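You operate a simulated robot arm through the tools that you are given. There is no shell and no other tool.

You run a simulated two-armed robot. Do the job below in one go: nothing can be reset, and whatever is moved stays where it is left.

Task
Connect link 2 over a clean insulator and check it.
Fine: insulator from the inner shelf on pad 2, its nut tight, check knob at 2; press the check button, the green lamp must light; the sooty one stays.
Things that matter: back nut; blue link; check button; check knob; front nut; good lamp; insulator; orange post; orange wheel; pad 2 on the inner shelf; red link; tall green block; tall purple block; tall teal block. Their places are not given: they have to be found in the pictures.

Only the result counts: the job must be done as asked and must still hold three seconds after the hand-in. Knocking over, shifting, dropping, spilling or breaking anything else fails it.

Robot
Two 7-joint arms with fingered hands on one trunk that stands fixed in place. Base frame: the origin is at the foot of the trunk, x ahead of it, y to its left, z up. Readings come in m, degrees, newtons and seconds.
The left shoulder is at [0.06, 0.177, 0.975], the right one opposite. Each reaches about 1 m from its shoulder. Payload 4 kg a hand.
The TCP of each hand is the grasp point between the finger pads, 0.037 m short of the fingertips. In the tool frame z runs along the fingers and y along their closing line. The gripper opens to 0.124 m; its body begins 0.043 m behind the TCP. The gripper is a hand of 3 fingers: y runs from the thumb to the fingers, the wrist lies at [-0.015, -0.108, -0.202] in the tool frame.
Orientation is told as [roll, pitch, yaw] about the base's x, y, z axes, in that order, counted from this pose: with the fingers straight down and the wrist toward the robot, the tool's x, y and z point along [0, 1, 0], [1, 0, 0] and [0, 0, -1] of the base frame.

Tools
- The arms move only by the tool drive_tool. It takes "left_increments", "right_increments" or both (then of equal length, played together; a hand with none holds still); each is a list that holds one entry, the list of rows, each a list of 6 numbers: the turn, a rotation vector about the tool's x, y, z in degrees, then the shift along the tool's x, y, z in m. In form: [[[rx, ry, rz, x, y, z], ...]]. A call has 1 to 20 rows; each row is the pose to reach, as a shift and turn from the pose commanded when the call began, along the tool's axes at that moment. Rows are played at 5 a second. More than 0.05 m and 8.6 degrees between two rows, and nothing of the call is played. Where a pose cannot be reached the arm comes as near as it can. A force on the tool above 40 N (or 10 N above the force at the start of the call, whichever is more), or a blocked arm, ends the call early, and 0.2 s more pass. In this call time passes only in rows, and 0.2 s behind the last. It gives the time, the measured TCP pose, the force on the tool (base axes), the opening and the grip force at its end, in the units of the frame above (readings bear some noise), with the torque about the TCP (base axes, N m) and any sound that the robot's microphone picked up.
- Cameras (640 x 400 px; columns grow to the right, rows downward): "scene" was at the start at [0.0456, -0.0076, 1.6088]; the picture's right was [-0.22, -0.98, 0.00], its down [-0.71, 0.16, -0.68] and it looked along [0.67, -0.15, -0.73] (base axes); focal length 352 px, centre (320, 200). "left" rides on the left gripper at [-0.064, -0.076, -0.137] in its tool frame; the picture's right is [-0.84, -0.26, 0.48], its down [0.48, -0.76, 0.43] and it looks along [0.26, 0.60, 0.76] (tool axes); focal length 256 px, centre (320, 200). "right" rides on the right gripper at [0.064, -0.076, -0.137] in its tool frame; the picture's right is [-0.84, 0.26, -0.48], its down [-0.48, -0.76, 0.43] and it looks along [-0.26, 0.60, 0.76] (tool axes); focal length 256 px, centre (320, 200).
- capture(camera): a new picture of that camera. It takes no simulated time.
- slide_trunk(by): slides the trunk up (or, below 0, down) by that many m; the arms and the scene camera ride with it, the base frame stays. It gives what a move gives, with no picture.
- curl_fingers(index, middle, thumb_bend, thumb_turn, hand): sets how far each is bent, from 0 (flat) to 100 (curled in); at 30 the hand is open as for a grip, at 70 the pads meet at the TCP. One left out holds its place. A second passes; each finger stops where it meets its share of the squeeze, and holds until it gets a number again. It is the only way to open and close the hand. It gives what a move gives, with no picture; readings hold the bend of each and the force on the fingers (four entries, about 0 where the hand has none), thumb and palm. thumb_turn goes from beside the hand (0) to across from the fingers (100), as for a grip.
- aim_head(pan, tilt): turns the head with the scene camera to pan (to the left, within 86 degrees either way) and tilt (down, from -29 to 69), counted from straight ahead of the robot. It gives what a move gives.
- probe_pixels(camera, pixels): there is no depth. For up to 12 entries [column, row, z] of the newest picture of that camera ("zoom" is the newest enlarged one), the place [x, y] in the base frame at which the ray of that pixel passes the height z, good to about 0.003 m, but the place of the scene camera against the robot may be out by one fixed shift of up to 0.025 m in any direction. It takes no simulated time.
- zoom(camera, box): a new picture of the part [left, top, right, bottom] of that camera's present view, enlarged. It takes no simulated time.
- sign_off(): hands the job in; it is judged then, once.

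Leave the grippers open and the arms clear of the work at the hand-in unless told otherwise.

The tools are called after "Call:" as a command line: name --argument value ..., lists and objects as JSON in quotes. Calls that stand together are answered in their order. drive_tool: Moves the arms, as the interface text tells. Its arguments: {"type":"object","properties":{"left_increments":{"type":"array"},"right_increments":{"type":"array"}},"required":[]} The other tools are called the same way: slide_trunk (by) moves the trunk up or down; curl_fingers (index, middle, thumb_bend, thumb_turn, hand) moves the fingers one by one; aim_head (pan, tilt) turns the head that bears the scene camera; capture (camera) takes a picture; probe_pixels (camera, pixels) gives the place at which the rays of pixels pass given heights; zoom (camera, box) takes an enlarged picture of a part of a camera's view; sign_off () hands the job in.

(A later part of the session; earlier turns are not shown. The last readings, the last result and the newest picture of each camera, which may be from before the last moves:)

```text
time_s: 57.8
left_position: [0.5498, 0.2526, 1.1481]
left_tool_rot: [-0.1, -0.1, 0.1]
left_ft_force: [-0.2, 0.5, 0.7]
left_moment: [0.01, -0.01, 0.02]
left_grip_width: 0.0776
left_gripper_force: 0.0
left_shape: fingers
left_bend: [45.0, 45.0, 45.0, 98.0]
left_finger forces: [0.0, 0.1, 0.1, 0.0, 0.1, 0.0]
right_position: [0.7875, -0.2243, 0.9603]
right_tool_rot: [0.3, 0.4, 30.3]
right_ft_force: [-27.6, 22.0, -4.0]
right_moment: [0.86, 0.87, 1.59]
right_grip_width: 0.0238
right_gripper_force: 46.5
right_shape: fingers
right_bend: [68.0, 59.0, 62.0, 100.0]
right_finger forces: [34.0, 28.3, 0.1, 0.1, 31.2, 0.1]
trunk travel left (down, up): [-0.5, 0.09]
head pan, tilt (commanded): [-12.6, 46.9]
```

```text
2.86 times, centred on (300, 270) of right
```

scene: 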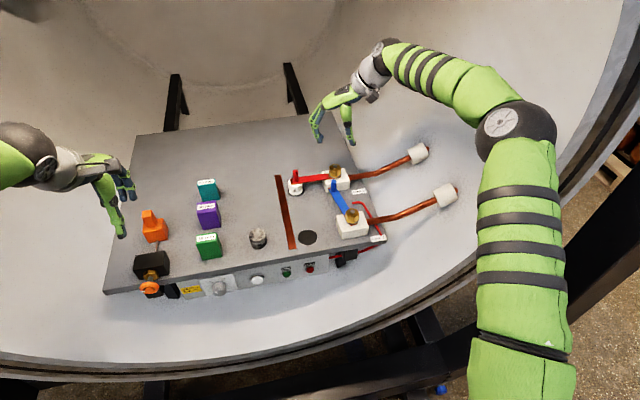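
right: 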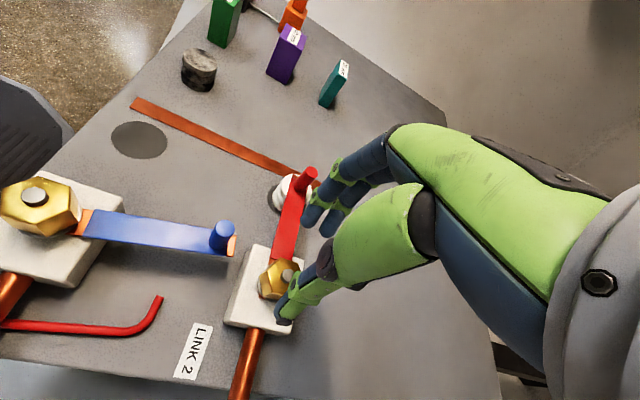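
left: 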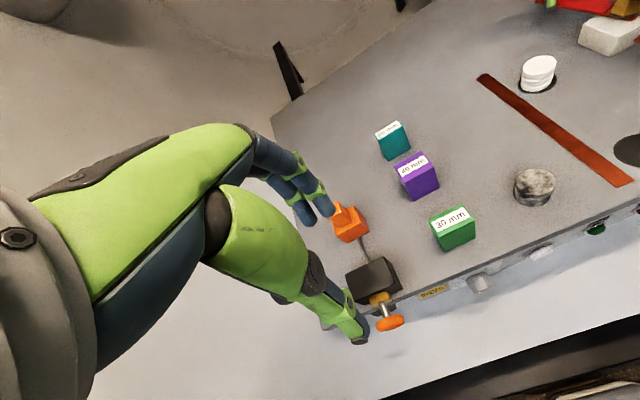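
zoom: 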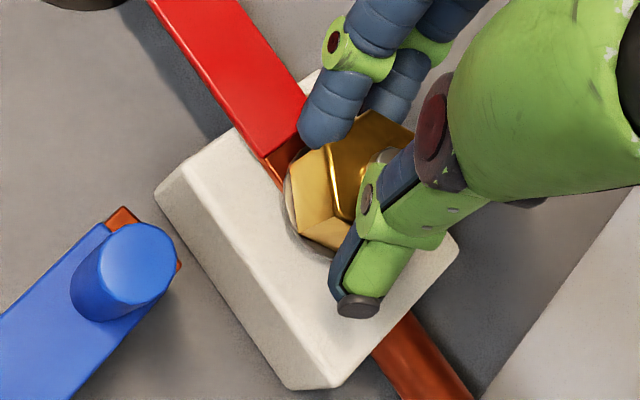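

Torque has jumped to 1.6 N·m with the fingers being deflected — the nut has run tight. I'll open the fingers, lift and inspect nut and link.

Call:
curl_fingers --hand "right" --index 50 --middle 50 --thumb_bend 50 --thumb_turn 98

Call:
drive_tool --right_increments '[[[0, 0, 0, 0, 0, -0.02], [0, 0, 0, 0, 0, -0.05]]]'

Call:
capture --camera "right"

Call:
zoom --camera "right" --box '[220, 220, 340, 320]'

Call:
zoom --camera "left" --box '[440, 0, 640, 120]'

Call:
zoom --camera "scene" --box '[280, 110, 380, 210]'

```text
time_s: 58.8
left_position: [0.5498, 0.2504, 1.1492]
left_tool_rot: [0.0, 0.0, 0.0]
left_ft_force: [0.6, -0.5, -0.6]
left_moment: [-0.02, -0.01, 0.01]
left_grip_width: 0.0776
left_gripper_force: 0.0
left_shape: fingers
left_bend: [45.0, 45.0, 45.0, 98.0]
left_finger forces: [0.1, 0.0, 0.0, 0.0, 0.0, 0.0]
right_position: [0.7863, -0.2275, 0.9597]
right_tool_rot: [0.3, 0.5, 30.2]
right_ft_force: [-37.0, 21.1, -2.8]
right_moment: [0.67, 1.29, 0.78]
right_grip_width: 0.0404
right_gripper_force: 18.4
right_shape: fingers
right_bend: [64.0, 50.0, 50.0, 98.0]
right_finger forces: [36.8, 0.0, 0.1, 0.0, 0.0, 0.1]
trunk travel left (down, up): [-0.5, 0.09]
head pan, tilt (commanded): [-12.6, 46.9]
```

```text
time_s: 59.4
left_position: [0.5511, 0.2506, 1.148]
left_tool_rot: [-0.1, 0.0, 0.1]
left_ft_force: [0.1, 1.8, -0.5]
left_moment: [-0.01, 0.06, -0.03]
left_grip_width: 0.0776
left_gripper_force: 0.1
left_shape: fingers
left_bend: [45.0, 45.0, 45.0, 98.0]
left_finger forces: [0.0, 0.1, 0.0, 0.0, 0.0, 0.0]
right_position: [0.7934, -0.2293, 1.0102]
right_tool_rot: [-0.2, -0.1, 29.9]
right_ft_force: [-1.0, -0.2, -0.1]
right_moment: [0.0, -0.03, -0.01]
right_grip_width: 0.062
right_gripper_force: 0.0
right_shape: fingers
right_bend: [50.0, 50.0, 50.0, 98.0]
right_finger forces: [0.0, 0.0, 0.1, 0.0, 0.1, 0.0]
trunk travel left (down, up): [-0.5, 0.09]
head pan, tilt (commanded): [-12.6, 46.9]
```

```text
taken
```

right: 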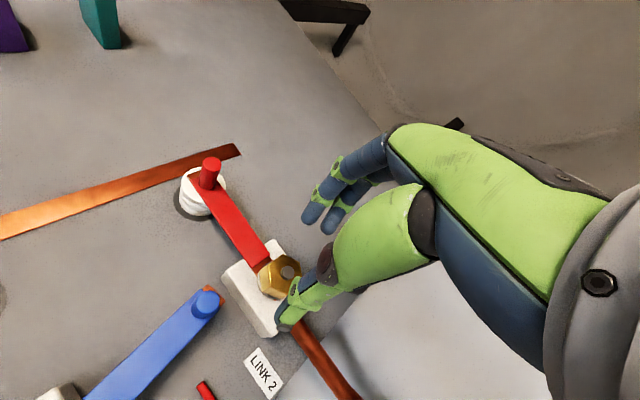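

```text
4.00 times, centred on (280, 270) of right
```

zoom: 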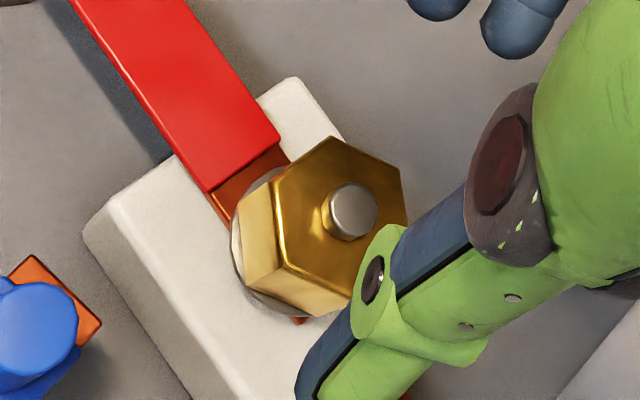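

```text
3.20 times, centred on (540, 60) of left
```

zoom: 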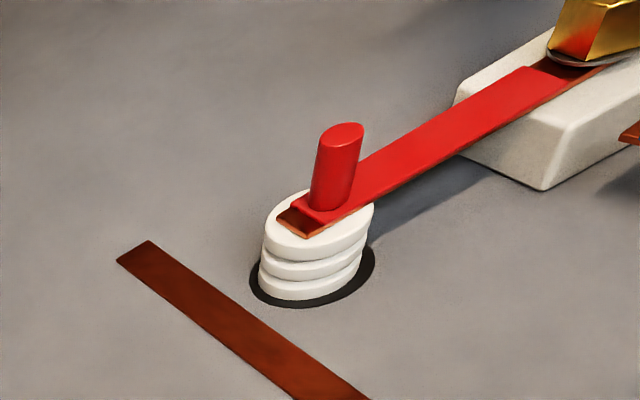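

```text
4.00 times, centred on (330, 160) of scene
```

zoom: 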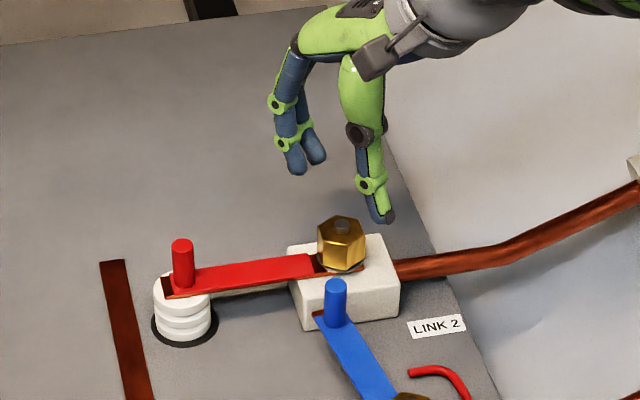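

Link and insulator are undisturbed. I'll probe the nut's corners again to see how far it turned in that stroke.

Call:
probe_pixels --camera "right" --pixels '[[283.25, 254.25, 0.933], [300, 262, 0.933], [268, 267.5, 0.933], [271.25, 286.25, 0.933], [288.5, 273, 0.94]]'

Call:
zoom --camera "right" --box '[250, 235, 320, 305]'

Call:
zoom --camera "scene" --box '[320, 150, 350, 185]'

```text
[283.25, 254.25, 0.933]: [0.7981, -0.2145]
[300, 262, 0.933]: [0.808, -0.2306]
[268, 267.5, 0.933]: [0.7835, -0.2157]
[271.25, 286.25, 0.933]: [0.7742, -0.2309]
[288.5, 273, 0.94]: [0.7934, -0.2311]
```

```text
5.71 times, centred on (285, 270) of right
```

zoom: 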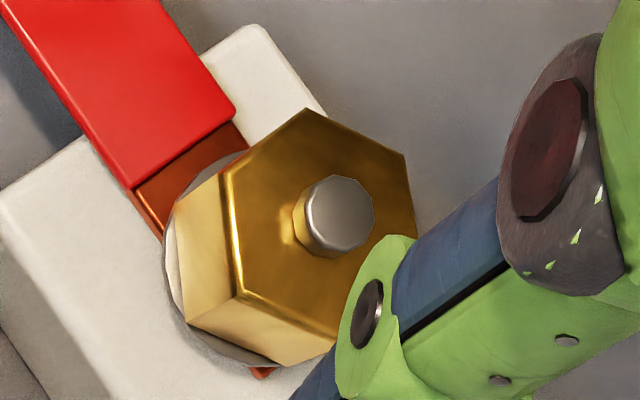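

```text
11.43 times, centred on (335, 168) of scene
```

zoom: 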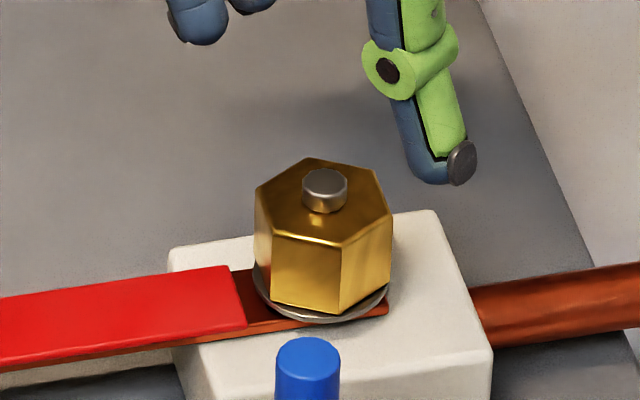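

Hex corners are again near 0°/60°/120°. To verify tightness, I'll regrip here at yaw 30° (aligned with flats) and test a small clockwise turn while reading torque.

Call:
drive_tool --right_increments '[[[0, 0, 0, -0.0008, -0.0016, 0.02], [0, 0, 0, -0.0008, -0.0016, 0.04], [0, 0, 0, -0.0008, -0.0016, 0.052]]]'

Call:
curl_fingers --hand "right" --index 80 --middle 80 --thumb_bend 80

Call:
zoom --camera "right" --box '[220, 200, 380, 340]'

```text
time_s: 60.2
left_position: [0.5531, 0.2495, 1.1487]
left_tool_rot: [0.0, 0.0, 0.0]
left_ft_force: [0.1, -0.1, 0.7]
left_moment: [-0.03, -0.01, -0.01]
left_grip_width: 0.0776
left_gripper_force: 0.1
left_shape: fingers
left_bend: [45.0, 45.0, 45.0, 98.0]
left_finger forces: [0.1, 0.1, 0.0, 0.0, 0.0, 0.0]
right_position: [0.7892, -0.2328, 0.9575]
right_tool_rot: [-0.1, 0.1, 29.9]
right_ft_force: [-0.2, -0.4, 0.4]
right_moment: [-0.01, -0.04, 0.0]
right_grip_width: 0.0621
right_gripper_force: 0.0
right_shape: fingers
right_bend: [50.0, 50.0, 50.0, 98.0]
right_finger forces: [0.0, 0.1, 0.0, 0.1, 0.0, 0.0]
trunk travel left (down, up): [-0.5, 0.09]
head pan, tilt (commanded): [-12.6, 46.9]
```

```text
time_s: 61.2
left_position: [0.5522, 0.2501, 1.1486]
left_tool_rot: [0.1, 0.1, 0.0]
left_ft_force: [-0.3, -0.7, -0.6]
left_moment: [0.03, 0.04, 0.04]
left_grip_width: 0.0775
left_gripper_force: 0.1
left_shape: fingers
left_bend: [45.0, 45.0, 45.0, 98.0]
left_finger forces: [0.0, 0.1, 0.1, 0.0, 0.1, 0.0]
right_position: [0.7895, -0.2312, 0.9582]
right_tool_rot: [0.0, 0.0, 29.8]
right_ft_force: [2.0, 1.5, 2.4]
right_moment: [0.14, -0.2, 0.0]
right_grip_width: 0.0257
right_gripper_force: 22.6
right_shape: fingers
right_bend: [61.0, 60.0, 64.0, 99.0]
right_finger forces: [11.8, 12.7, 0.0, 0.1, 20.5, 0.0]
trunk travel left (down, up): [-0.5, 0.09]
head pan, tilt (commanded): [-12.6, 46.9]
```

```text
2.86 times, centred on (300, 270) of right
```

zoom: 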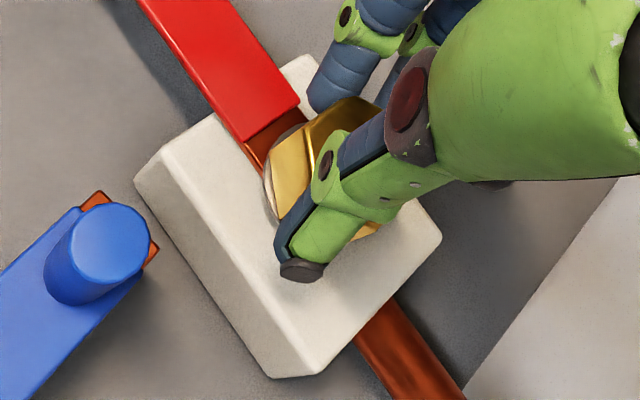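

Well gripped (22 N, flats aligned). Now a 15° clockwise test turn.

Call:
drive_tool --right_increments '[[[0, 0, 5, 0, 0, 0], [0, 0, 10, 0, 0, 0], [0, 0, 15, 0, 0, 0]]]'

Call:
zoom --camera "right" --box '[220, 200, 380, 340]'

```text
time_s: 62.0
left_position: [0.551, 0.25, 1.148]
left_tool_rot: [-0.2, 0.0, 0.0]
left_ft_force: [0.5, 0.1, 0.1]
left_moment: [-0.01, 0.0, 0.02]
left_grip_width: 0.0779
left_gripper_force: 0.0
left_shape: fingers
left_bend: [45.0, 45.0, 45.0, 98.0]
left_finger forces: [0.1, 0.0, 0.0, 0.0, 0.0, 0.1]
right_position: [0.7886, -0.2293, 0.9569]
right_tool_rot: [0.0, 0.0, 14.9]
right_ft_force: [-6.4, 9.4, 6.1]
right_moment: [0.36, 0.03, 0.45]
right_grip_width: 0.0255
right_gripper_force: 24.4
right_shape: fingers
right_bend: [62.0, 59.0, 64.0, 100.0]
right_finger forces: [14.1, 11.5, 0.0, 0.1, 23.0, 0.0]
trunk travel left (down, up): [-0.5, 0.09]
head pan, tilt (commanded): [-12.6, 46.9]
```

```text
2.86 times, centred on (300, 270) of right
```

zoom: 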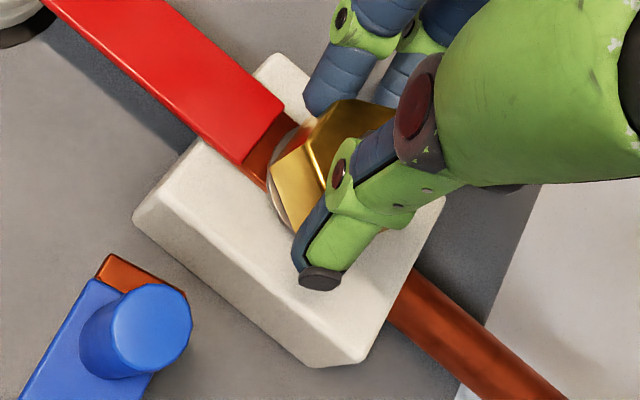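

Call:
drive_tool --right_increments '[[[0, 0, 5, 0, 0, 0], [0, 0, 10, 0, 0, 0], [0, 0, 15, 0, 0, 0]]]'

Call:
zoom --camera "right" --box '[220, 200, 380, 340]'

```text
time_s: 62.8
left_position: [0.5513, 0.2512, 1.1478]
left_tool_rot: [-0.1, -0.1, 0.0]
left_ft_force: [-0.2, -0.8, 0.3]
left_moment: [-0.01, -0.03, 0.03]
left_grip_width: 0.0776
left_gripper_force: 0.1
left_shape: fingers
left_bend: [45.0, 45.0, 45.0, 98.0]
left_finger forces: [0.1, 0.1, 0.0, 0.1, 0.1, 0.0]
right_position: [0.79, -0.2269, 0.9572]
right_tool_rot: [0.1, 0.0, 0.0]
right_ft_force: [-7.5, 21.2, 3.3]
right_moment: [0.82, 0.04, 0.83]
right_grip_width: 0.0257
right_gripper_force: 30.5
right_shape: fingers
right_bend: [63.0, 59.0, 64.0, 100.0]
right_finger forces: [23.2, 14.1, 0.1, 0.1, 23.8, 0.0]
trunk travel left (down, up): [-0.5, 0.09]
head pan, tilt (commanded): [-12.6, 46.9]
```

```text
2.86 times, centred on (300, 270) of right
```

zoom: 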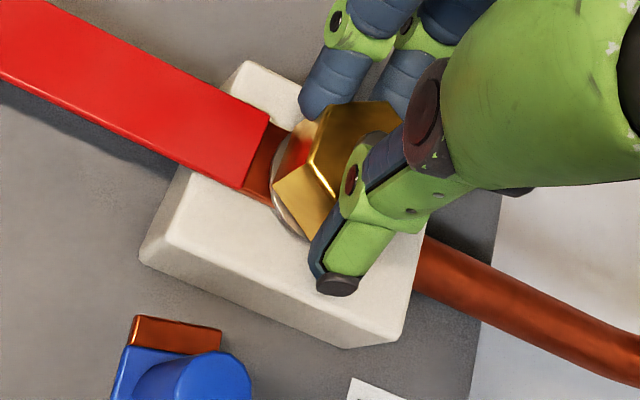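

Torque keeps climbing (0.83 N·m at 30°) while the nut stays put – fingers flex around it: it's tight. I'll unwind the hand back to near zero torque, then open and lift, and compare the nut's orientation.

Call:
drive_tool --right_increments '[[[0, 0, -8, 0, 0, 0], [0, 0, -16, 0, 0, 0], [0, 0, -24, 0, 0, 0]]]'

Call:
curl_fingers --hand "right" --index 48 --middle 48 --thumb_bend 48 --thumb_turn 98

Call:
drive_tool --right_increments '[[[0, 0, 0, 0, 0, -0.02], [0, 0, 0, 0, 0, -0.05]]]'

Call:
zoom --camera "scene" --box '[320, 150, 350, 185]'

Call:
zoom --camera "right" --box '[250, 235, 320, 305]'

```text
time_s: 63.6
left_position: [0.5515, 0.2484, 1.149]
left_tool_rot: [0.0, -0.1, 0.1]
left_ft_force: [-0.1, -0.2, -0.2]
left_moment: [0.0, -0.01, 0.0]
left_grip_width: 0.0774
left_gripper_force: 0.0
left_shape: fingers
left_bend: [45.0, 45.0, 45.0, 98.0]
left_finger forces: [0.1, 0.1, 0.0, 0.1, 0.1, 0.1]
right_position: [0.7901, -0.2315, 0.958]
right_tool_rot: [-0.1, 0.0, 24.1]
right_ft_force: [-3.8, 9.1, 4.6]
right_moment: [0.36, 0.03, 0.13]
right_grip_width: 0.0254
right_gripper_force: 23.8
right_shape: fingers
right_bend: [60.0, 60.0, 64.0, 99.0]
right_finger forces: [15.0, 10.7, 0.0, 0.1, 21.7, 0.0]
trunk travel left (down, up): [-0.5, 0.09]
head pan, tilt (commanded): [-12.6, 46.9]
```

```text
time_s: 64.6
left_position: [0.5508, 0.2489, 1.1479]
left_tool_rot: [0.0, 0.0, 0.0]
left_ft_force: [0.2, -0.3, 0.4]
left_moment: [0.05, 0.0, 0.03]
left_grip_width: 0.0774
left_gripper_force: 0.0
left_shape: fingers
left_bend: [45.0, 45.0, 45.0, 98.0]
left_finger forces: [0.0, 0.0, 0.0, 0.1, 0.0, 0.0]
right_position: [0.7906, -0.2322, 0.9562]
right_tool_rot: [0.1, 0.0, 23.9]
right_ft_force: [0.8, 0.7, 0.1]
right_moment: [0.01, -0.03, 0.01]
right_grip_width: 0.0682
right_gripper_force: 0.0
right_shape: fingers
right_bend: [48.0, 48.0, 48.0, 98.0]
right_finger forces: [0.1, 0.0, 0.1, 0.1, 0.0, 0.0]
trunk travel left (down, up): [-0.5, 0.09]
head pan, tilt (commanded): [-12.6, 46.9]
```

```text
time_s: 65.2
left_position: [0.5517, 0.2492, 1.1474]
left_tool_rot: [0.0, 0.0, 0.0]
left_ft_force: [0.3, -0.5, 0.3]
left_moment: [0.0, -0.01, 0.04]
left_grip_width: 0.0778
left_gripper_force: 0.0
left_shape: fingers
left_bend: [45.0, 45.0, 45.0, 98.0]
left_finger forces: [0.0, 0.0, 0.1, 0.1, 0.1, 0.1]
right_position: [0.7907, -0.2337, 1.009]
right_tool_rot: [0.0, 0.0, 23.8]
right_ft_force: [0.0, 0.0, -1.0]
right_moment: [0.0, 0.03, -0.03]
right_grip_width: 0.0683
right_gripper_force: 0.0
right_shape: fingers
right_bend: [48.0, 48.0, 48.0, 98.0]
right_finger forces: [0.1, 0.0, 0.0, 0.0, 0.0, 0.0]
trunk travel left (down, up): [-0.5, 0.09]
head pan, tilt (commanded): [-12.6, 46.9]
```

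```text
11.43 times, centred on (335, 168) of scene
```

zoom: 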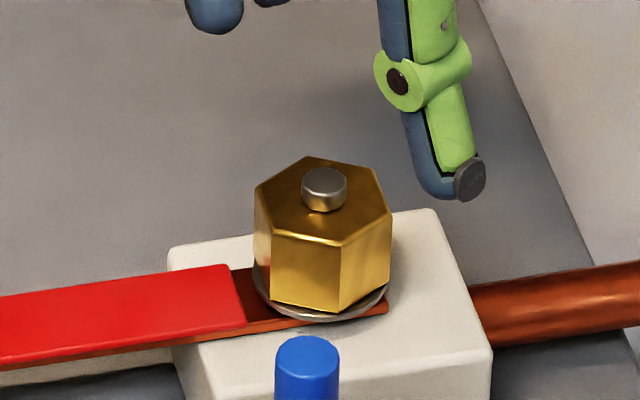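

```text
5.71 times, centred on (285, 270) of right
```

zoom: 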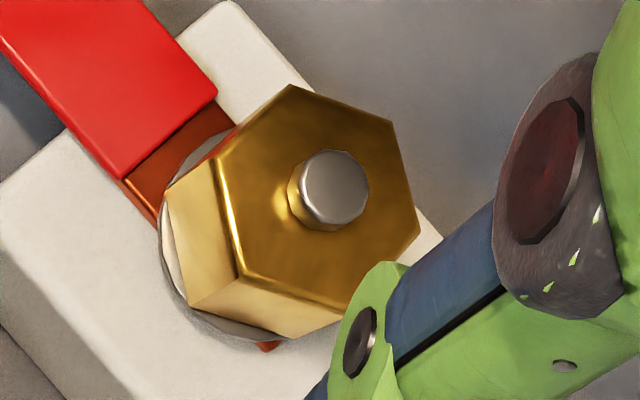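

The nut has exactly the same orientation as before that test turn – it no longer moves under 0.8 N·m, so it's tight. Now I'll take the right arm up and away to its side.

Call:
drive_tool --right_increments '[[[0, 0, 0, 0, 0, -0.04], [0, 0, 0, 0, 0, -0.08], [0, 0, 4, -0.008, -0.024, -0.1], [0, 0, 8, -0.016, -0.05, -0.12], [0, 0, 12, -0.026, -0.08, -0.14], [0, 0, 16, -0.036, -0.11, -0.16], [0, 0, 20, -0.048, -0.145, -0.18], [0, 0, 24, -0.062, -0.181, -0.2]]]'

Call:
capture --camera "scene"

Call:
capture --camera "left"

Call:
capture --camera "right"

```text
time_s: 67.0
left_position: [0.5514, 0.2493, 1.1487]
left_tool_rot: [0.0, 0.0, 0.0]
left_ft_force: [0.5, 0.4, 0.0]
left_moment: [-0.01, -0.01, 0.01]
left_grip_width: 0.0777
left_gripper_force: 0.2
left_shape: fingers
left_bend: [45.0, 45.0, 45.0, 98.0]
left_finger forces: [0.0, 0.0, 0.1, 0.0, 0.0, 0.1]
right_position: [0.6491, -0.3622, 1.209]
right_tool_rot: [0.1, 0.0, -0.1]
right_ft_force: [-0.4, 0.9, 0.8]
right_moment: [0.01, 0.02, 0.04]
right_grip_width: 0.0683
right_gripper_force: 0.1
right_shape: fingers
right_bend: [48.0, 48.0, 48.0, 98.0]
right_finger forces: [0.0, 0.0, 0.0, 0.0, 0.0, 0.1]
trunk travel left (down, up): [-0.5, 0.09]
head pan, tilt (commanded): [-12.6, 46.9]
```

```text
taken
```

scene: 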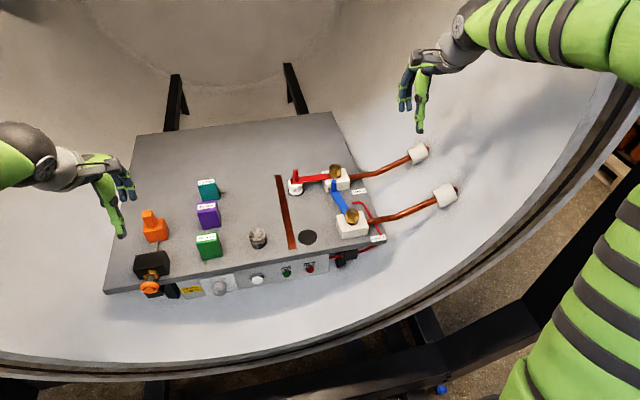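

```text
taken
```

left: 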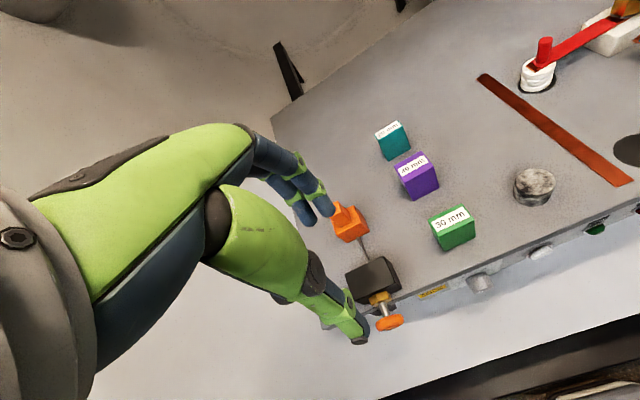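

```text
taken
```

right: 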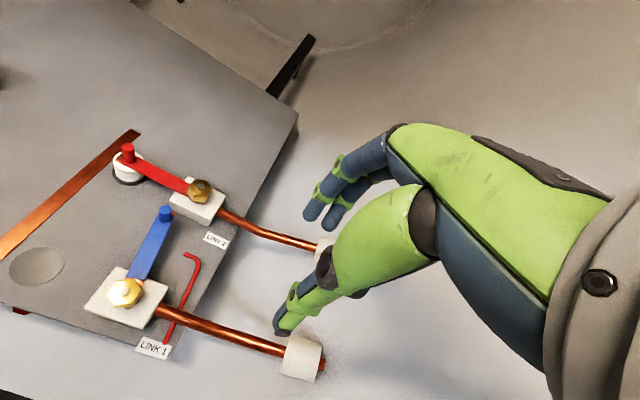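

Everything is clear now. I'll zoom on the front panel from the left camera and the scene camera to locate knob and button.

Call:
zoom --camera "left" --box '[420, 210, 620, 330]'

Call:
probe_pixels --camera "left" --pixels '[[480, 284, 0.8], [480, 284, 0.83], [480, 284, 0.86], [541, 252, 0.8], [541, 252, 0.83], [541, 252, 0.86], [597, 230, 0.83], [420, 292, 0.863], [640, 208, 0.863]]'

Call:
probe_pixels --camera "scene" --pixels '[[219, 288, 0.8], [219, 288, 0.83], [219, 288, 0.86], [257, 281, 0.8], [257, 281, 0.83], [257, 281, 0.86], [287, 272, 0.83], [296, 177, 0.943], [336, 168, 0.94]]'

Call:
zoom --camera "scene" --box '[170, 245, 290, 305]'

```text
3.20 times, centred on (520, 270) of left
```

zoom: 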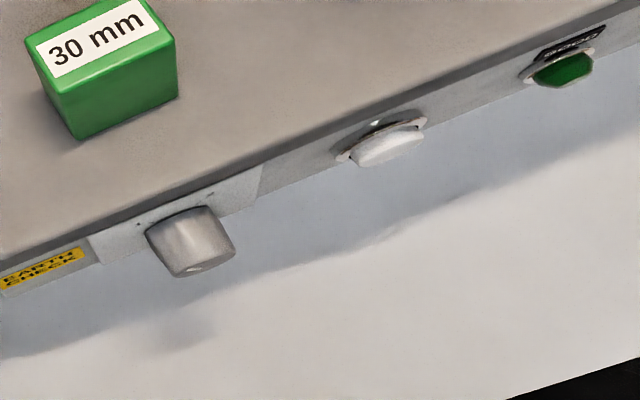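

```text
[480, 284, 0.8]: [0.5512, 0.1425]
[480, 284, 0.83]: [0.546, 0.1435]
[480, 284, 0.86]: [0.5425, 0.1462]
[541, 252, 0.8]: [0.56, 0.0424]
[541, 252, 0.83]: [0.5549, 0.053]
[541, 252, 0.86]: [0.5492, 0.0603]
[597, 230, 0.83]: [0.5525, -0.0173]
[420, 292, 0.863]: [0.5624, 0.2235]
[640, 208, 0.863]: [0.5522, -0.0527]
```

```text
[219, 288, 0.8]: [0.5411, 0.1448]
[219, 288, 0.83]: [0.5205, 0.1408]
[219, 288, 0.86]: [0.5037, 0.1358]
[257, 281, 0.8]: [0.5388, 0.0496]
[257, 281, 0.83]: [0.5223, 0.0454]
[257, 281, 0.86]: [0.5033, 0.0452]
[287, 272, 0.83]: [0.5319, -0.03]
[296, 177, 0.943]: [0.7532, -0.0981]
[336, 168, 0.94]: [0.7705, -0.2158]
```

```text
5.33 times, centred on (230, 275) of scene
```

zoom: 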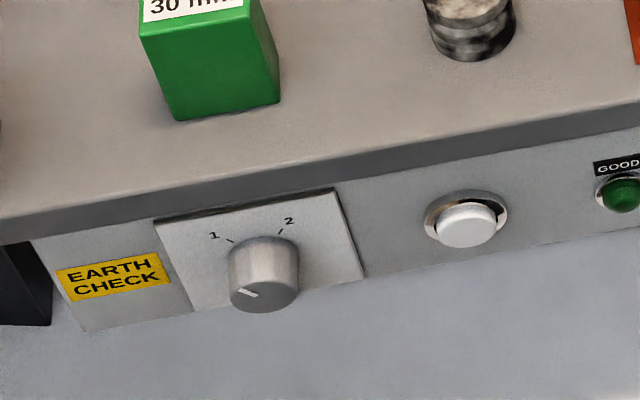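

I need a better look at the panel with a forward-pointing left hand. First I'll check where the orange wheel is, since the hand will pass in front of it.

Call:
probe_pixels --camera "left" --pixels '[[390, 322, 0.83], [390, 322, 0.86], [390, 322, 0.89], [382, 298, 0.88], [374, 274, 0.9], [398, 326, 0.85]]'

Call:
probe_pixels --camera "scene" --pixels '[[150, 288, 0.83], [150, 288, 0.86], [150, 288, 0.89], [152, 272, 0.88]]'

Call:
slide_trunk --by 0.09

```text
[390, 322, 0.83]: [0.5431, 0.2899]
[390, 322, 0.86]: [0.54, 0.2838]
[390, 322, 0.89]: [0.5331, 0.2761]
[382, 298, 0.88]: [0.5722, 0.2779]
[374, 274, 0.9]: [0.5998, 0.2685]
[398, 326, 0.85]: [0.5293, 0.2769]
```

```text
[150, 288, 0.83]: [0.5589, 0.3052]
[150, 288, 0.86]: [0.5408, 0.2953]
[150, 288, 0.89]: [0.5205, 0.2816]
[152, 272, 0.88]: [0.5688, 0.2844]
```

```text
time_s: 68.2
left_position: [0.5519, 0.2496, 1.2384]
left_tool_rot: [0.0, 0.0, 0.0]
left_ft_force: [-0.4, -0.1, -0.2]
left_moment: [-0.04, 0.03, -0.02]
left_grip_width: 0.0778
left_gripper_force: 0.1
left_shape: fingers
left_bend: [45.0, 45.0, 45.0, 98.0]
left_finger forces: [0.0, 0.0, 0.1, 0.1, 0.0, 0.1]
right_position: [0.6502, -0.3621, 1.2977]
right_tool_rot: [0.0, 0.0, -0.2]
right_ft_force: [0.4, -0.2, 0.2]
right_moment: [0.01, 0.03, -0.01]
right_grip_width: 0.068
right_gripper_force: 0.0
right_shape: fingers
right_bend: [48.0, 48.0, 48.0, 98.0]
right_finger forces: [0.0, 0.0, 0.0, 0.0, 0.0, 0.0]
trunk travel left (down, up): [-0.59, 0.0]
head pan, tilt (commanded): [-12.6, 46.9]
```

The wheel is around (0.53,0.28,0.88), front at x≈0.515. The trunk is raised. Now I'll swing the left hand outward and start pitching it forward (−45°).

Call:
drive_tool --left_increments '[[[-7.5, 0, 0, 0.0283, -0.005, 0.023], [-15, 0, 0, 0.0567, -0.01, 0.046], [-22.5, 0, 0, 0.085, -0.015, 0.069], [-30, 0, 0, 0.1133, -0.02, 0.092], [-37.5, 0, 0, 0.1417, -0.025, 0.115], [-45, 0, 0, 0.17, -0.03, 0.138]]]'

Call:
drive_tool --left_increments '[[[-7.5, 0, 0, -0.003, -0.032, 0.0153], [-15, 0, 0, -0.007, -0.064, 0.0306], [-22.5, 0, 0, -0.01, -0.0955, 0.046], [-30, 0, 0, -0.013, -0.127, 0.061], [-37.5, 0, 0, -0.017, -0.159, 0.0766], [-45, 0, 0, -0.02, -0.191, 0.0919]]]'

Call:
capture --camera "left"

Call:
capture --camera "scene"

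```text
time_s: 69.8
left_position: [0.5151, 0.45, 1.1573]
left_tool_rot: [40.0, -23.2, -28.1]
left_ft_force: [0.3, -0.6, -0.6]
left_moment: [0.04, 0.02, -0.04]
left_grip_width: 0.0777
left_gripper_force: 0.0
left_shape: fingers
left_bend: [45.0, 45.0, 45.0, 98.0]
left_finger forces: [0.0, 0.0, 0.0, 0.0, 0.1, 0.0]
left hand out of reach, approached as far as the arm can: row 3, 4, 6
right_position: [0.6497, -0.3608, 1.299]
right_tool_rot: [0.0, 0.0, -0.1]
right_ft_force: [0.4, -0.9, 0.3]
right_moment: [-0.03, -0.04, 0.0]
right_grip_width: 0.0684
right_gripper_force: 0.0
right_shape: fingers
right_bend: [48.0, 48.0, 48.0, 98.0]
right_finger forces: [0.0, 0.1, 0.0, 0.1, 0.0, 0.1]
trunk travel left (down, up): [-0.59, 0.0]
head pan, tilt (commanded): [-12.6, 46.9]
stopped in row 6 (left hand): the arm was blocked; the commanded pose is now the measured one
```

```text
time_s: 71.2
left_position: [0.4087, 0.5542, 1.0042]
left_tool_rot: [69.7, -50.9, -74.1]
left_ft_force: [-0.2, 0.6, 0.2]
left_moment: [-0.01, 0.0, -0.02]
left_grip_width: 0.078
left_gripper_force: 0.1
left_shape: fingers
left_bend: [45.0, 45.0, 45.0, 98.0]
left_finger forces: [0.1, 0.0, 0.0, 0.0, 0.0, 0.1]
left hand out of reach, approached as far as the arm can: row 3, 4
right_position: [0.6493, -0.3615, 1.2977]
right_tool_rot: [0.0, 0.0, -0.1]
right_ft_force: [-0.8, 0.5, 0.8]
right_moment: [0.03, 0.03, 0.0]
right_grip_width: 0.0683
right_gripper_force: 0.1
right_shape: fingers
right_bend: [48.0, 48.0, 48.0, 98.0]
right_finger forces: [0.1, 0.0, 0.0, 0.1, 0.0, 0.1]
trunk travel left (down, up): [-0.59, 0.0]
head pan, tilt (commanded): [-12.6, 46.9]
```

```text
taken
```

left: 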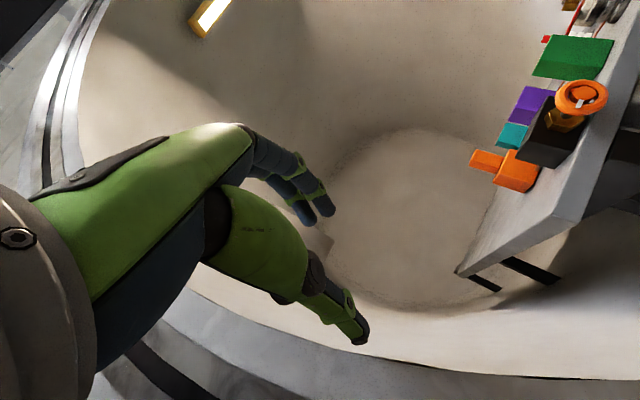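

```text
taken
```

scene: 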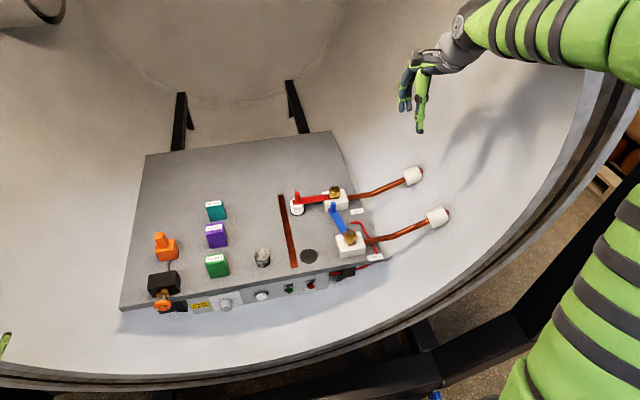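

The arm settled with fingers pointing forward (+x), rolled ~38°, out to the left – a usable orientation. I'll level the fingers and bring the hand in front of the panel: target TCP (0.42,0.14,0.82).

Call:
drive_tool --left_increments '[[[-0.8, 0.6, 0, -0.0364, 0.0092, 0.0043], [-1.7, 1.3, 0, -0.0728, 0.0184, 0.0086], [-2.5, 1.9, 0, -0.1091, 0.0276, 0.013], [-3.4, 2.6, 0, -0.1455, 0.0368, 0.0173], [-4.2, 3.2, 0, -0.1819, 0.046, 0.0216], [-5, 3.8, 0, -0.2183, 0.0552, 0.0259], [-5.9, 4.5, 0, -0.2546, 0.0644, 0.0302], [-6.7, 5.1, 0, -0.291, 0.0736, 0.0345], [-7.6, 5.8, 0, -0.3274, 0.0828, 0.0389], [-8.4, 6.4, 0, -0.3638, 0.092, 0.0432], [-9.3, 7, 0, -0.4, 0.1012, 0.0475], [-10.1, 7.7, 0, -0.4365, 0.1104, 0.0518]]]'

Call:
capture --camera "left"

Call:
capture --camera "scene"

```text
time_s: 73.8
left_position: [0.4791, 0.2468, 0.9829]
left_tool_rot: [89.8, -52.5, -90.2]
left_ft_force: [-0.6, 0.1, 0.4]
left_moment: [-0.01, 0.02, 0.01]
left_grip_width: 0.0778
left_gripper_force: 0.1
left_shape: fingers
left_bend: [45.0, 45.0, 45.0, 98.0]
left_finger forces: [0.0, 0.0, 0.0, 0.0, 0.1, 0.0]
left hand out of reach, approached as far as the arm can: row 7, 8, 9, 10, 11, 12
right_position: [0.6507, -0.3614, 1.298]
right_tool_rot: [0.0, 0.1, -0.2]
right_ft_force: [-0.5, 0.5, -0.9]
right_moment: [-0.03, 0.02, 0.0]
right_grip_width: 0.0682
right_gripper_force: 0.0
right_shape: fingers
right_bend: [48.0, 48.0, 48.0, 98.0]
right_finger forces: [0.1, 0.0, 0.1, 0.1, 0.0, 0.0]
trunk travel left (down, up): [-0.59, 0.0]
head pan, tilt (commanded): [-12.6, 46.9]
```

```text
taken
```

left: 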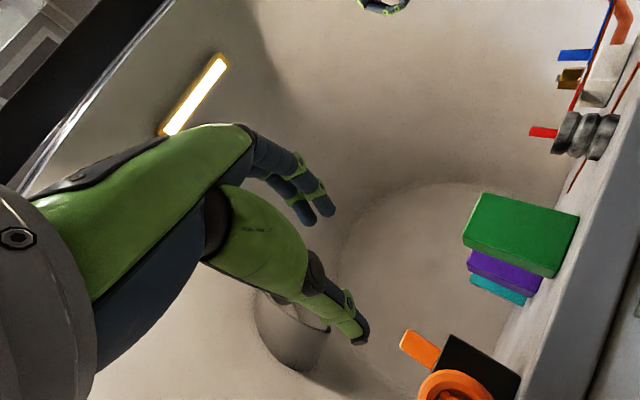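

```text
taken
```

scene: 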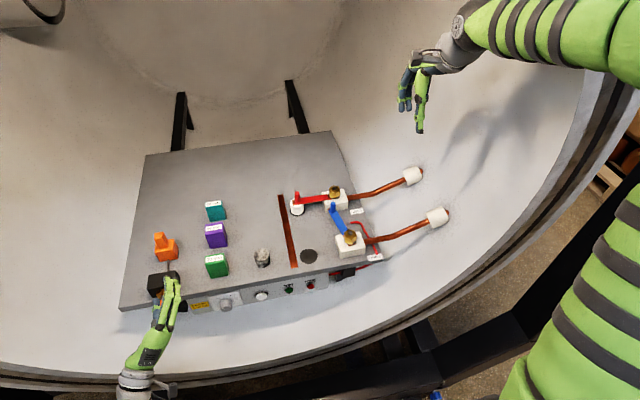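

The hand is correctly oriented (fingers along +x) but hit the arm's folding limit because the straight path came too near the shoulder. I'll go around: back out to the left, down, then inward at low height.

Call:
drive_tool --left_increments '[[[0, 0, 0, 0.0235, -0.025, -0.0098], [0, 0, 0, 0.047, -0.05, -0.0197], [0, 0, 0, 0.0705, -0.075, -0.0295], [0, 0, 0, 0.094, -0.1, -0.0393], [0, 0, 0, 0.1175, -0.125, -0.049], [0, 0, 0, 0.141, -0.15, -0.059], [0, 0, 0, 0.108, -0.172, -0.059], [0, 0, 0, 0.0755, -0.194, -0.059], [0, 0, 0, 0.043, -0.216, -0.059], [0, 0, 0, 0.01, -0.2385, -0.059]]]'

Call:
drive_tool --left_increments '[[[0, 0, 0, -0.0294, 0.0226, 0], [0, 0, 0, -0.0589, 0.0451, 0], [0, 0, 0, -0.0883, 0.0677, 0], [0, 0, 0, -0.1177, 0.0903, 0], [0, 0, 0, -0.1471, 0.1129, 0], [0, 0, 0, -0.1766, 0.1354, 0], [0, 0, 0, -0.206, 0.158, 0]]]'

Call:
capture --camera "left"

Call:
capture --camera "scene"

```text
time_s: 76.0
left_position: [0.4187, 0.4407, 0.8772]
left_tool_rot: [89.9, -52.6, -90.1]
left_ft_force: [-0.4, 0.4, 1.1]
left_moment: [-0.04, 0.04, 0.0]
left_grip_width: 0.078
left_gripper_force: 0.0
left_shape: fingers
left_bend: [45.0, 45.0, 45.0, 98.0]
left_finger forces: [0.1, 0.0, 0.0, 0.1, 0.1, 0.0]
left hand out of reach, approached as far as the arm can: row 8, 9, 10
right_position: [0.6499, -0.3623, 1.297]
right_tool_rot: [0.0, 0.1, -0.1]
right_ft_force: [-0.5, 0.1, -0.1]
right_moment: [0.06, 0.0, 0.04]
right_grip_width: 0.0683
right_gripper_force: 0.0
right_shape: fingers
right_bend: [48.0, 48.0, 48.0, 98.0]
right_finger forces: [0.0, 0.0, 0.0, 0.0, 0.0, 0.1]
trunk travel left (down, up): [-0.59, 0.0]
head pan, tilt (commanded): [-12.6, 46.9]
```

```text
time_s: 77.7
left_position: [0.4414, 0.2712, 0.9797]
left_tool_rot: [90.0, -52.5, -90.3]
left_ft_force: [-1.0, 0.1, 0.4]
left_moment: [0.01, -0.03, 0.02]
left_grip_width: 0.078
left_gripper_force: 0.0
left_shape: fingers
left_bend: [45.0, 45.0, 45.0, 98.0]
left_finger forces: [0.0, 0.0, 0.0, 0.0, 0.0, 0.0]
left hand out of reach, approached as far as the arm can: row 1, 2, 3, 4, 5, 6, 7
right_position: [0.6502, -0.3625, 1.297]
right_tool_rot: [0.0, 0.0, -0.1]
right_ft_force: [1.0, 0.4, -0.2]
right_moment: [-0.02, -0.01, 0.01]
right_grip_width: 0.0685
right_gripper_force: 0.0
right_shape: fingers
right_bend: [48.0, 48.0, 48.0, 98.0]
right_finger forces: [0.0, 0.0, 0.0, 0.0, 0.0, 0.0]
trunk travel left (down, up): [-0.59, 0.0]
head pan, tilt (commanded): [-12.6, 46.9]
```

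```text
taken
```

left: 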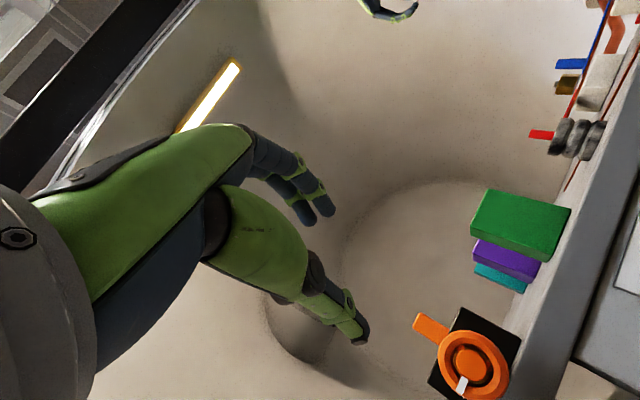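

```text
taken
```

scene: 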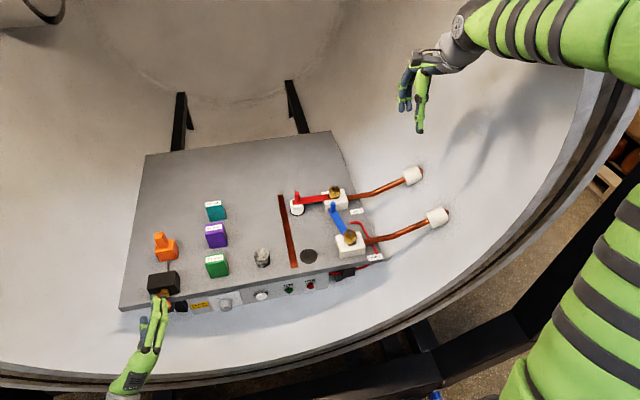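

The left arm's folding limit keeps it from getting low with forward-pointing fingers here. The right arm has more room reaching across, with fingers pointing forward-down at 45°. I'll first take the left arm out to the left and up, and bring the right hand (turned to yaw +90°) over to (0.60,-0.05,1.20).

Call:
drive_tool --left_increments '[[[0, 0, 0, 0.0365, -0.0064, -0.0029], [0, 0, 0, 0.073, -0.0129, -0.0057], [0, 0, 0, 0.1095, -0.0193, -0.0086], [0, 0, 0, 0.146, -0.0257, -0.0114], [0, 0, 0, 0.1825, -0.0321, -0.0143], [0, 0, 0, 0.219, -0.0386, -0.0171], [0, 0, 0, 0.2555, -0.045, -0.02]]]'

Call:
drive_tool --right_increments '[[[0, 0, -7.5, 0.026, -0.0042, 0.0082], [0, 0, -15, 0.052, -0.0083, 0.0163], [0, 0, -22.5, 0.078, -0.0125, 0.0245], [0, 0, -30, 0.104, -0.0167, 0.0327], [0, 0, -37.5, 0.13, -0.0208, 0.0408], [0, 0, -45, 0.156, -0.025, 0.049], [0, 0, -52.5, 0.182, -0.0292, 0.0572], [0, 0, -60, 0.208, -0.0333, 0.0653], [0, 0, -67.5, 0.234, -0.0375, 0.0735], [0, 0, -75, 0.26, -0.0417, 0.0817], [0, 0, -82.5, 0.286, -0.0458, 0.0898], [0, 0, -90, 0.312, -0.05, 0.098]]]'

Call:
capture --camera "scene"

```text
time_s: 79.2
left_position: [0.4309, 0.4988, 1.1022]
left_tool_rot: [90.2, -52.6, -90.4]
left_ft_force: [0.3, 0.1, 0.1]
left_moment: [-0.03, -0.04, 0.01]
left_grip_width: 0.0776
left_gripper_force: 0.2
left_shape: fingers
left_bend: [45.0, 45.0, 45.0, 98.0]
left_finger forces: [0.0, 0.0, 0.0, 0.0, 0.0, 0.0]
right_position: [0.6502, -0.3623, 1.2985]
right_tool_rot: [-0.1, -0.1, -0.1]
right_ft_force: [-1.0, -0.2, -0.7]
right_moment: [-0.01, 0.01, -0.01]
right_grip_width: 0.068
right_gripper_force: 0.0
right_shape: fingers
right_bend: [48.0, 48.0, 48.0, 98.0]
right_finger forces: [0.0, 0.0, 0.2, 0.0, 0.0, 0.1]
trunk travel left (down, up): [-0.59, 0.0]
head pan, tilt (commanded): [-12.6, 46.9]
```

```text
time_s: 81.8
left_position: [0.4329, 0.498, 1.1001]
left_tool_rot: [90.1, -52.6, -90.4]
left_ft_force: [-0.3, 0.1, 0.6]
left_moment: [-0.01, 0.0, 0.02]
left_grip_width: 0.078
left_gripper_force: 0.2
left_shape: fingers
left_bend: [45.0, 45.0, 45.0, 98.0]
left_finger forces: [0.0, 0.0, 0.0, 0.1, 0.0, 0.0]
right_position: [0.6035, -0.0498, 1.1991]
right_tool_rot: [0.0, 0.1, 89.9]
right_ft_force: [0.5, 0.0, 0.8]
right_moment: [-0.03, 0.01, 0.01]
right_grip_width: 0.0683
right_gripper_force: 0.0
right_shape: fingers
right_bend: [48.0, 48.0, 48.0, 98.0]
right_finger forces: [0.0, 0.1, 0.1, 0.1, 0.0, 0.0]
trunk travel left (down, up): [-0.59, 0.0]
head pan, tilt (commanded): [-12.6, 46.9]
```

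```text
taken
```

scene: 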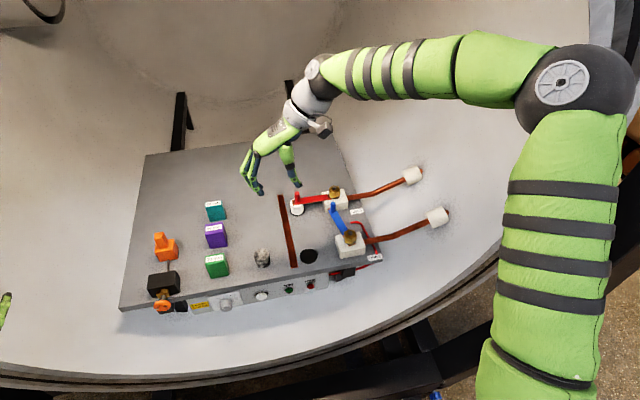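

Now I'll pitch the right hand −45° (fingers forward-down) while moving in front of and above the panel's left part: TCP (0.47,0.13,0.95).

Call:
drive_tool --right_increments '[[[0, -5, 0, 0.0144, 0.02, 0.0278], [0, -10, 0, 0.0289, 0.04, 0.0556], [0, -15, 0, 0.0433, 0.06, 0.0833], [0, -20, 0, 0.0578, 0.08, 0.1111], [0, -25, 0, 0.0722, 0.1, 0.1389], [0, -30, 0, 0.0867, 0.12, 0.1667], [0, -35, 0, 0.1011, 0.14, 0.1944], [0, -40, 0, 0.1156, 0.16, 0.2222], [0, -45, 0, 0.13, 0.18, 0.25]]]'

Call:
capture --camera "right"

Call:
capture --camera "scene"

```text
time_s: 83.8
left_position: [0.4319, 0.4995, 1.1003]
left_tool_rot: [90.2, -52.7, -90.3]
left_ft_force: [-0.2, 0.0, -0.3]
left_moment: [-0.01, 0.04, -0.01]
left_grip_width: 0.0778
left_gripper_force: 0.1
left_shape: fingers
left_bend: [45.0, 45.0, 45.0, 98.0]
left_finger forces: [0.1, 0.0, 0.0, 0.0, 0.0, 0.1]
right_position: [0.4678, 0.1346, 0.9492]
right_tool_rot: [-45.1, 0.1, 90.0]
right_ft_force: [-0.5, 0.3, 1.2]
right_moment: [-0.02, 0.01, 0.01]
right_grip_width: 0.0682
right_gripper_force: 0.1
right_shape: fingers
right_bend: [48.0, 48.0, 48.0, 98.0]
right_finger forces: [0.1, 0.1, 0.0, 0.1, 0.0, 0.0]
trunk travel left (down, up): [-0.59, 0.0]
head pan, tilt (commanded): [-12.6, 46.9]
```

```text
taken
```

right: 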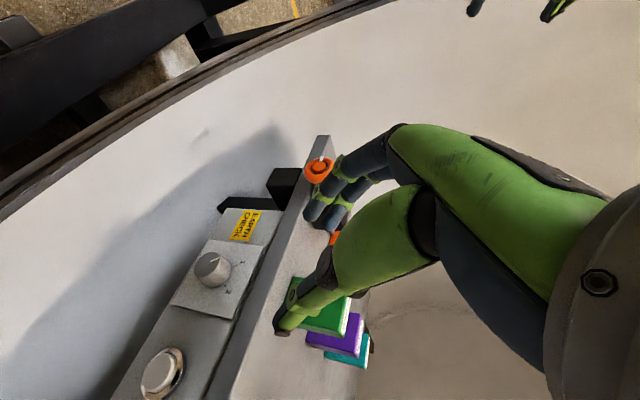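

```text
taken
```

scene: 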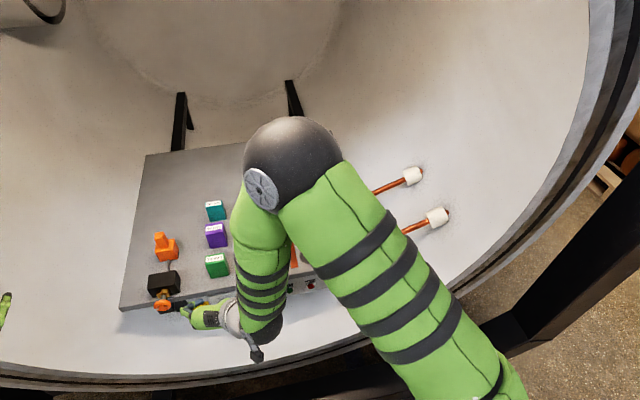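

Reached, and the right camera now sees the knob (213,268) and button (162,373) well. Zooming in.

Call:
zoom --camera "right" --box '[140, 200, 300, 320]'

Call:
probe_pixels --camera "right" --pixels '[[213, 268, 0.78], [213, 268, 0.8], [213, 268, 0.82], [213, 268, 0.84], [162, 373, 0.78], [162, 373, 0.8], [162, 373, 0.82], [162, 373, 0.84]]'

Call:
zoom --camera "right" --box '[100, 320, 240, 400]'

```text
3.33 times, centred on (220, 260) of right
```

zoom: 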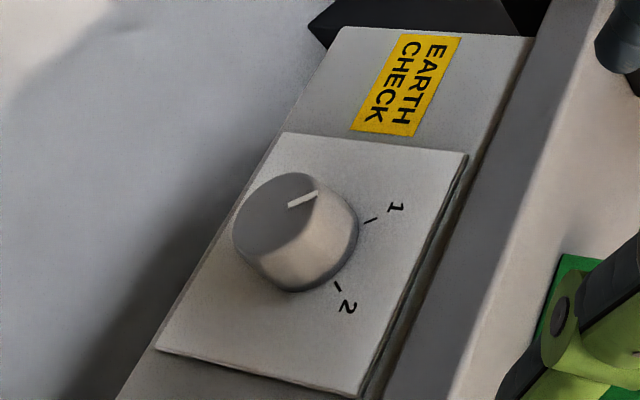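

```text
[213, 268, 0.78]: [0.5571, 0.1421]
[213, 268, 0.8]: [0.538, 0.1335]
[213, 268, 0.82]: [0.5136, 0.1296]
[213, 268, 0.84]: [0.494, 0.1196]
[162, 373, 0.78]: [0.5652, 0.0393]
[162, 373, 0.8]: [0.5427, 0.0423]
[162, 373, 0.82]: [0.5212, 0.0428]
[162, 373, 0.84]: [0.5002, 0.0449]
```

```text
4.57 times, centred on (170, 360) of right
```

zoom: 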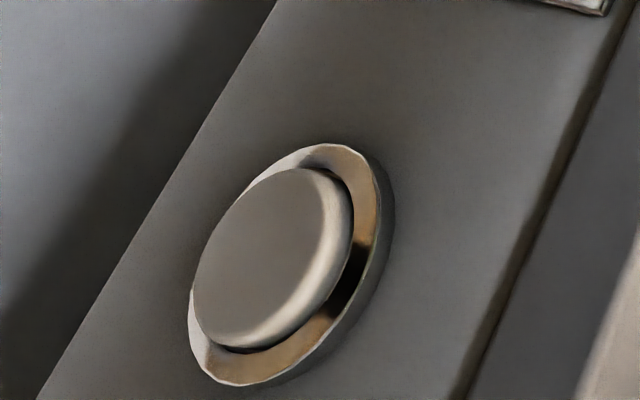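

The pointer is at 1; the 2 tick is about 80° clockwise. From rough triangulation the knob is near (0.545,0.141,0.787) and the button near (0.563,0.038,0.781). I'll lower and flatten the hand (pitch −65°) to TCP (0.455,0.141,0.85) for a nearly horizontal second view.

Call:
drive_tool --right_increments '[[[0, -5, 0, 0.0198, 0.0015, 0.0152], [0, -10, 0, 0.0396, 0.003, 0.0304], [0, -15, 0, 0.0594, 0.0045, 0.0456], [0, -20, 0, 0.0792, 0.006, 0.0608]]]'

Call:
capture --camera "right"

Call:
zoom --camera "right" --box '[120, 160, 320, 300]'

```text
time_s: 84.8
left_position: [0.4321, 0.4992, 1.1001]
left_tool_rot: [90.1, -52.6, -90.3]
left_ft_force: [-0.3, -0.8, 0.1]
left_moment: [0.04, 0.02, 0.0]
left_grip_width: 0.0778
left_gripper_force: 0.0
left_shape: fingers
left_bend: [45.0, 45.0, 45.0, 98.0]
left_finger forces: [0.0, 0.1, 0.1, 0.1, 0.1, 0.0]
right_position: [0.4584, 0.1353, 0.8521]
right_tool_rot: [-65.1, -0.1, 90.0]
right_ft_force: [0.3, -0.3, 0.0]
right_moment: [0.0, -0.01, -0.03]
right_grip_width: 0.0685
right_gripper_force: 0.0
right_shape: fingers
right_bend: [48.0, 48.0, 48.0, 98.0]
right_finger forces: [0.0, 0.0, 0.0, 0.1, 0.0, 0.1]
trunk travel left (down, up): [-0.59, 0.0]
head pan, tilt (commanded): [-12.6, 46.9]
```

```text
taken
```

right: 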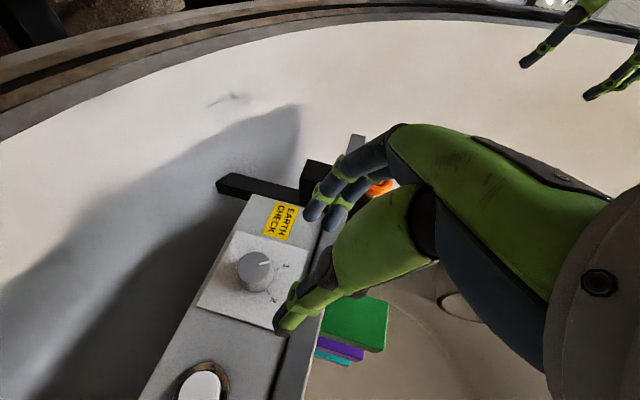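

```text
2.86 times, centred on (220, 230) of right
```

zoom: 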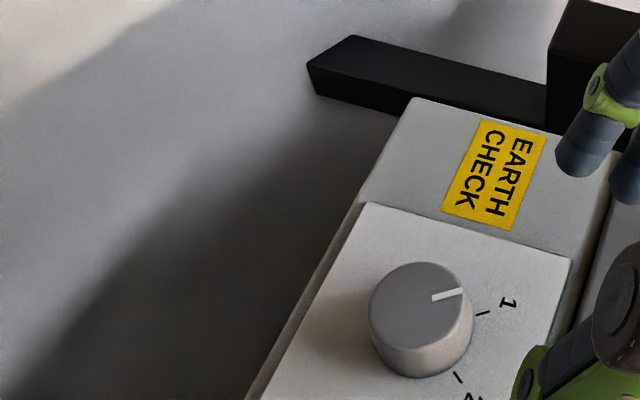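

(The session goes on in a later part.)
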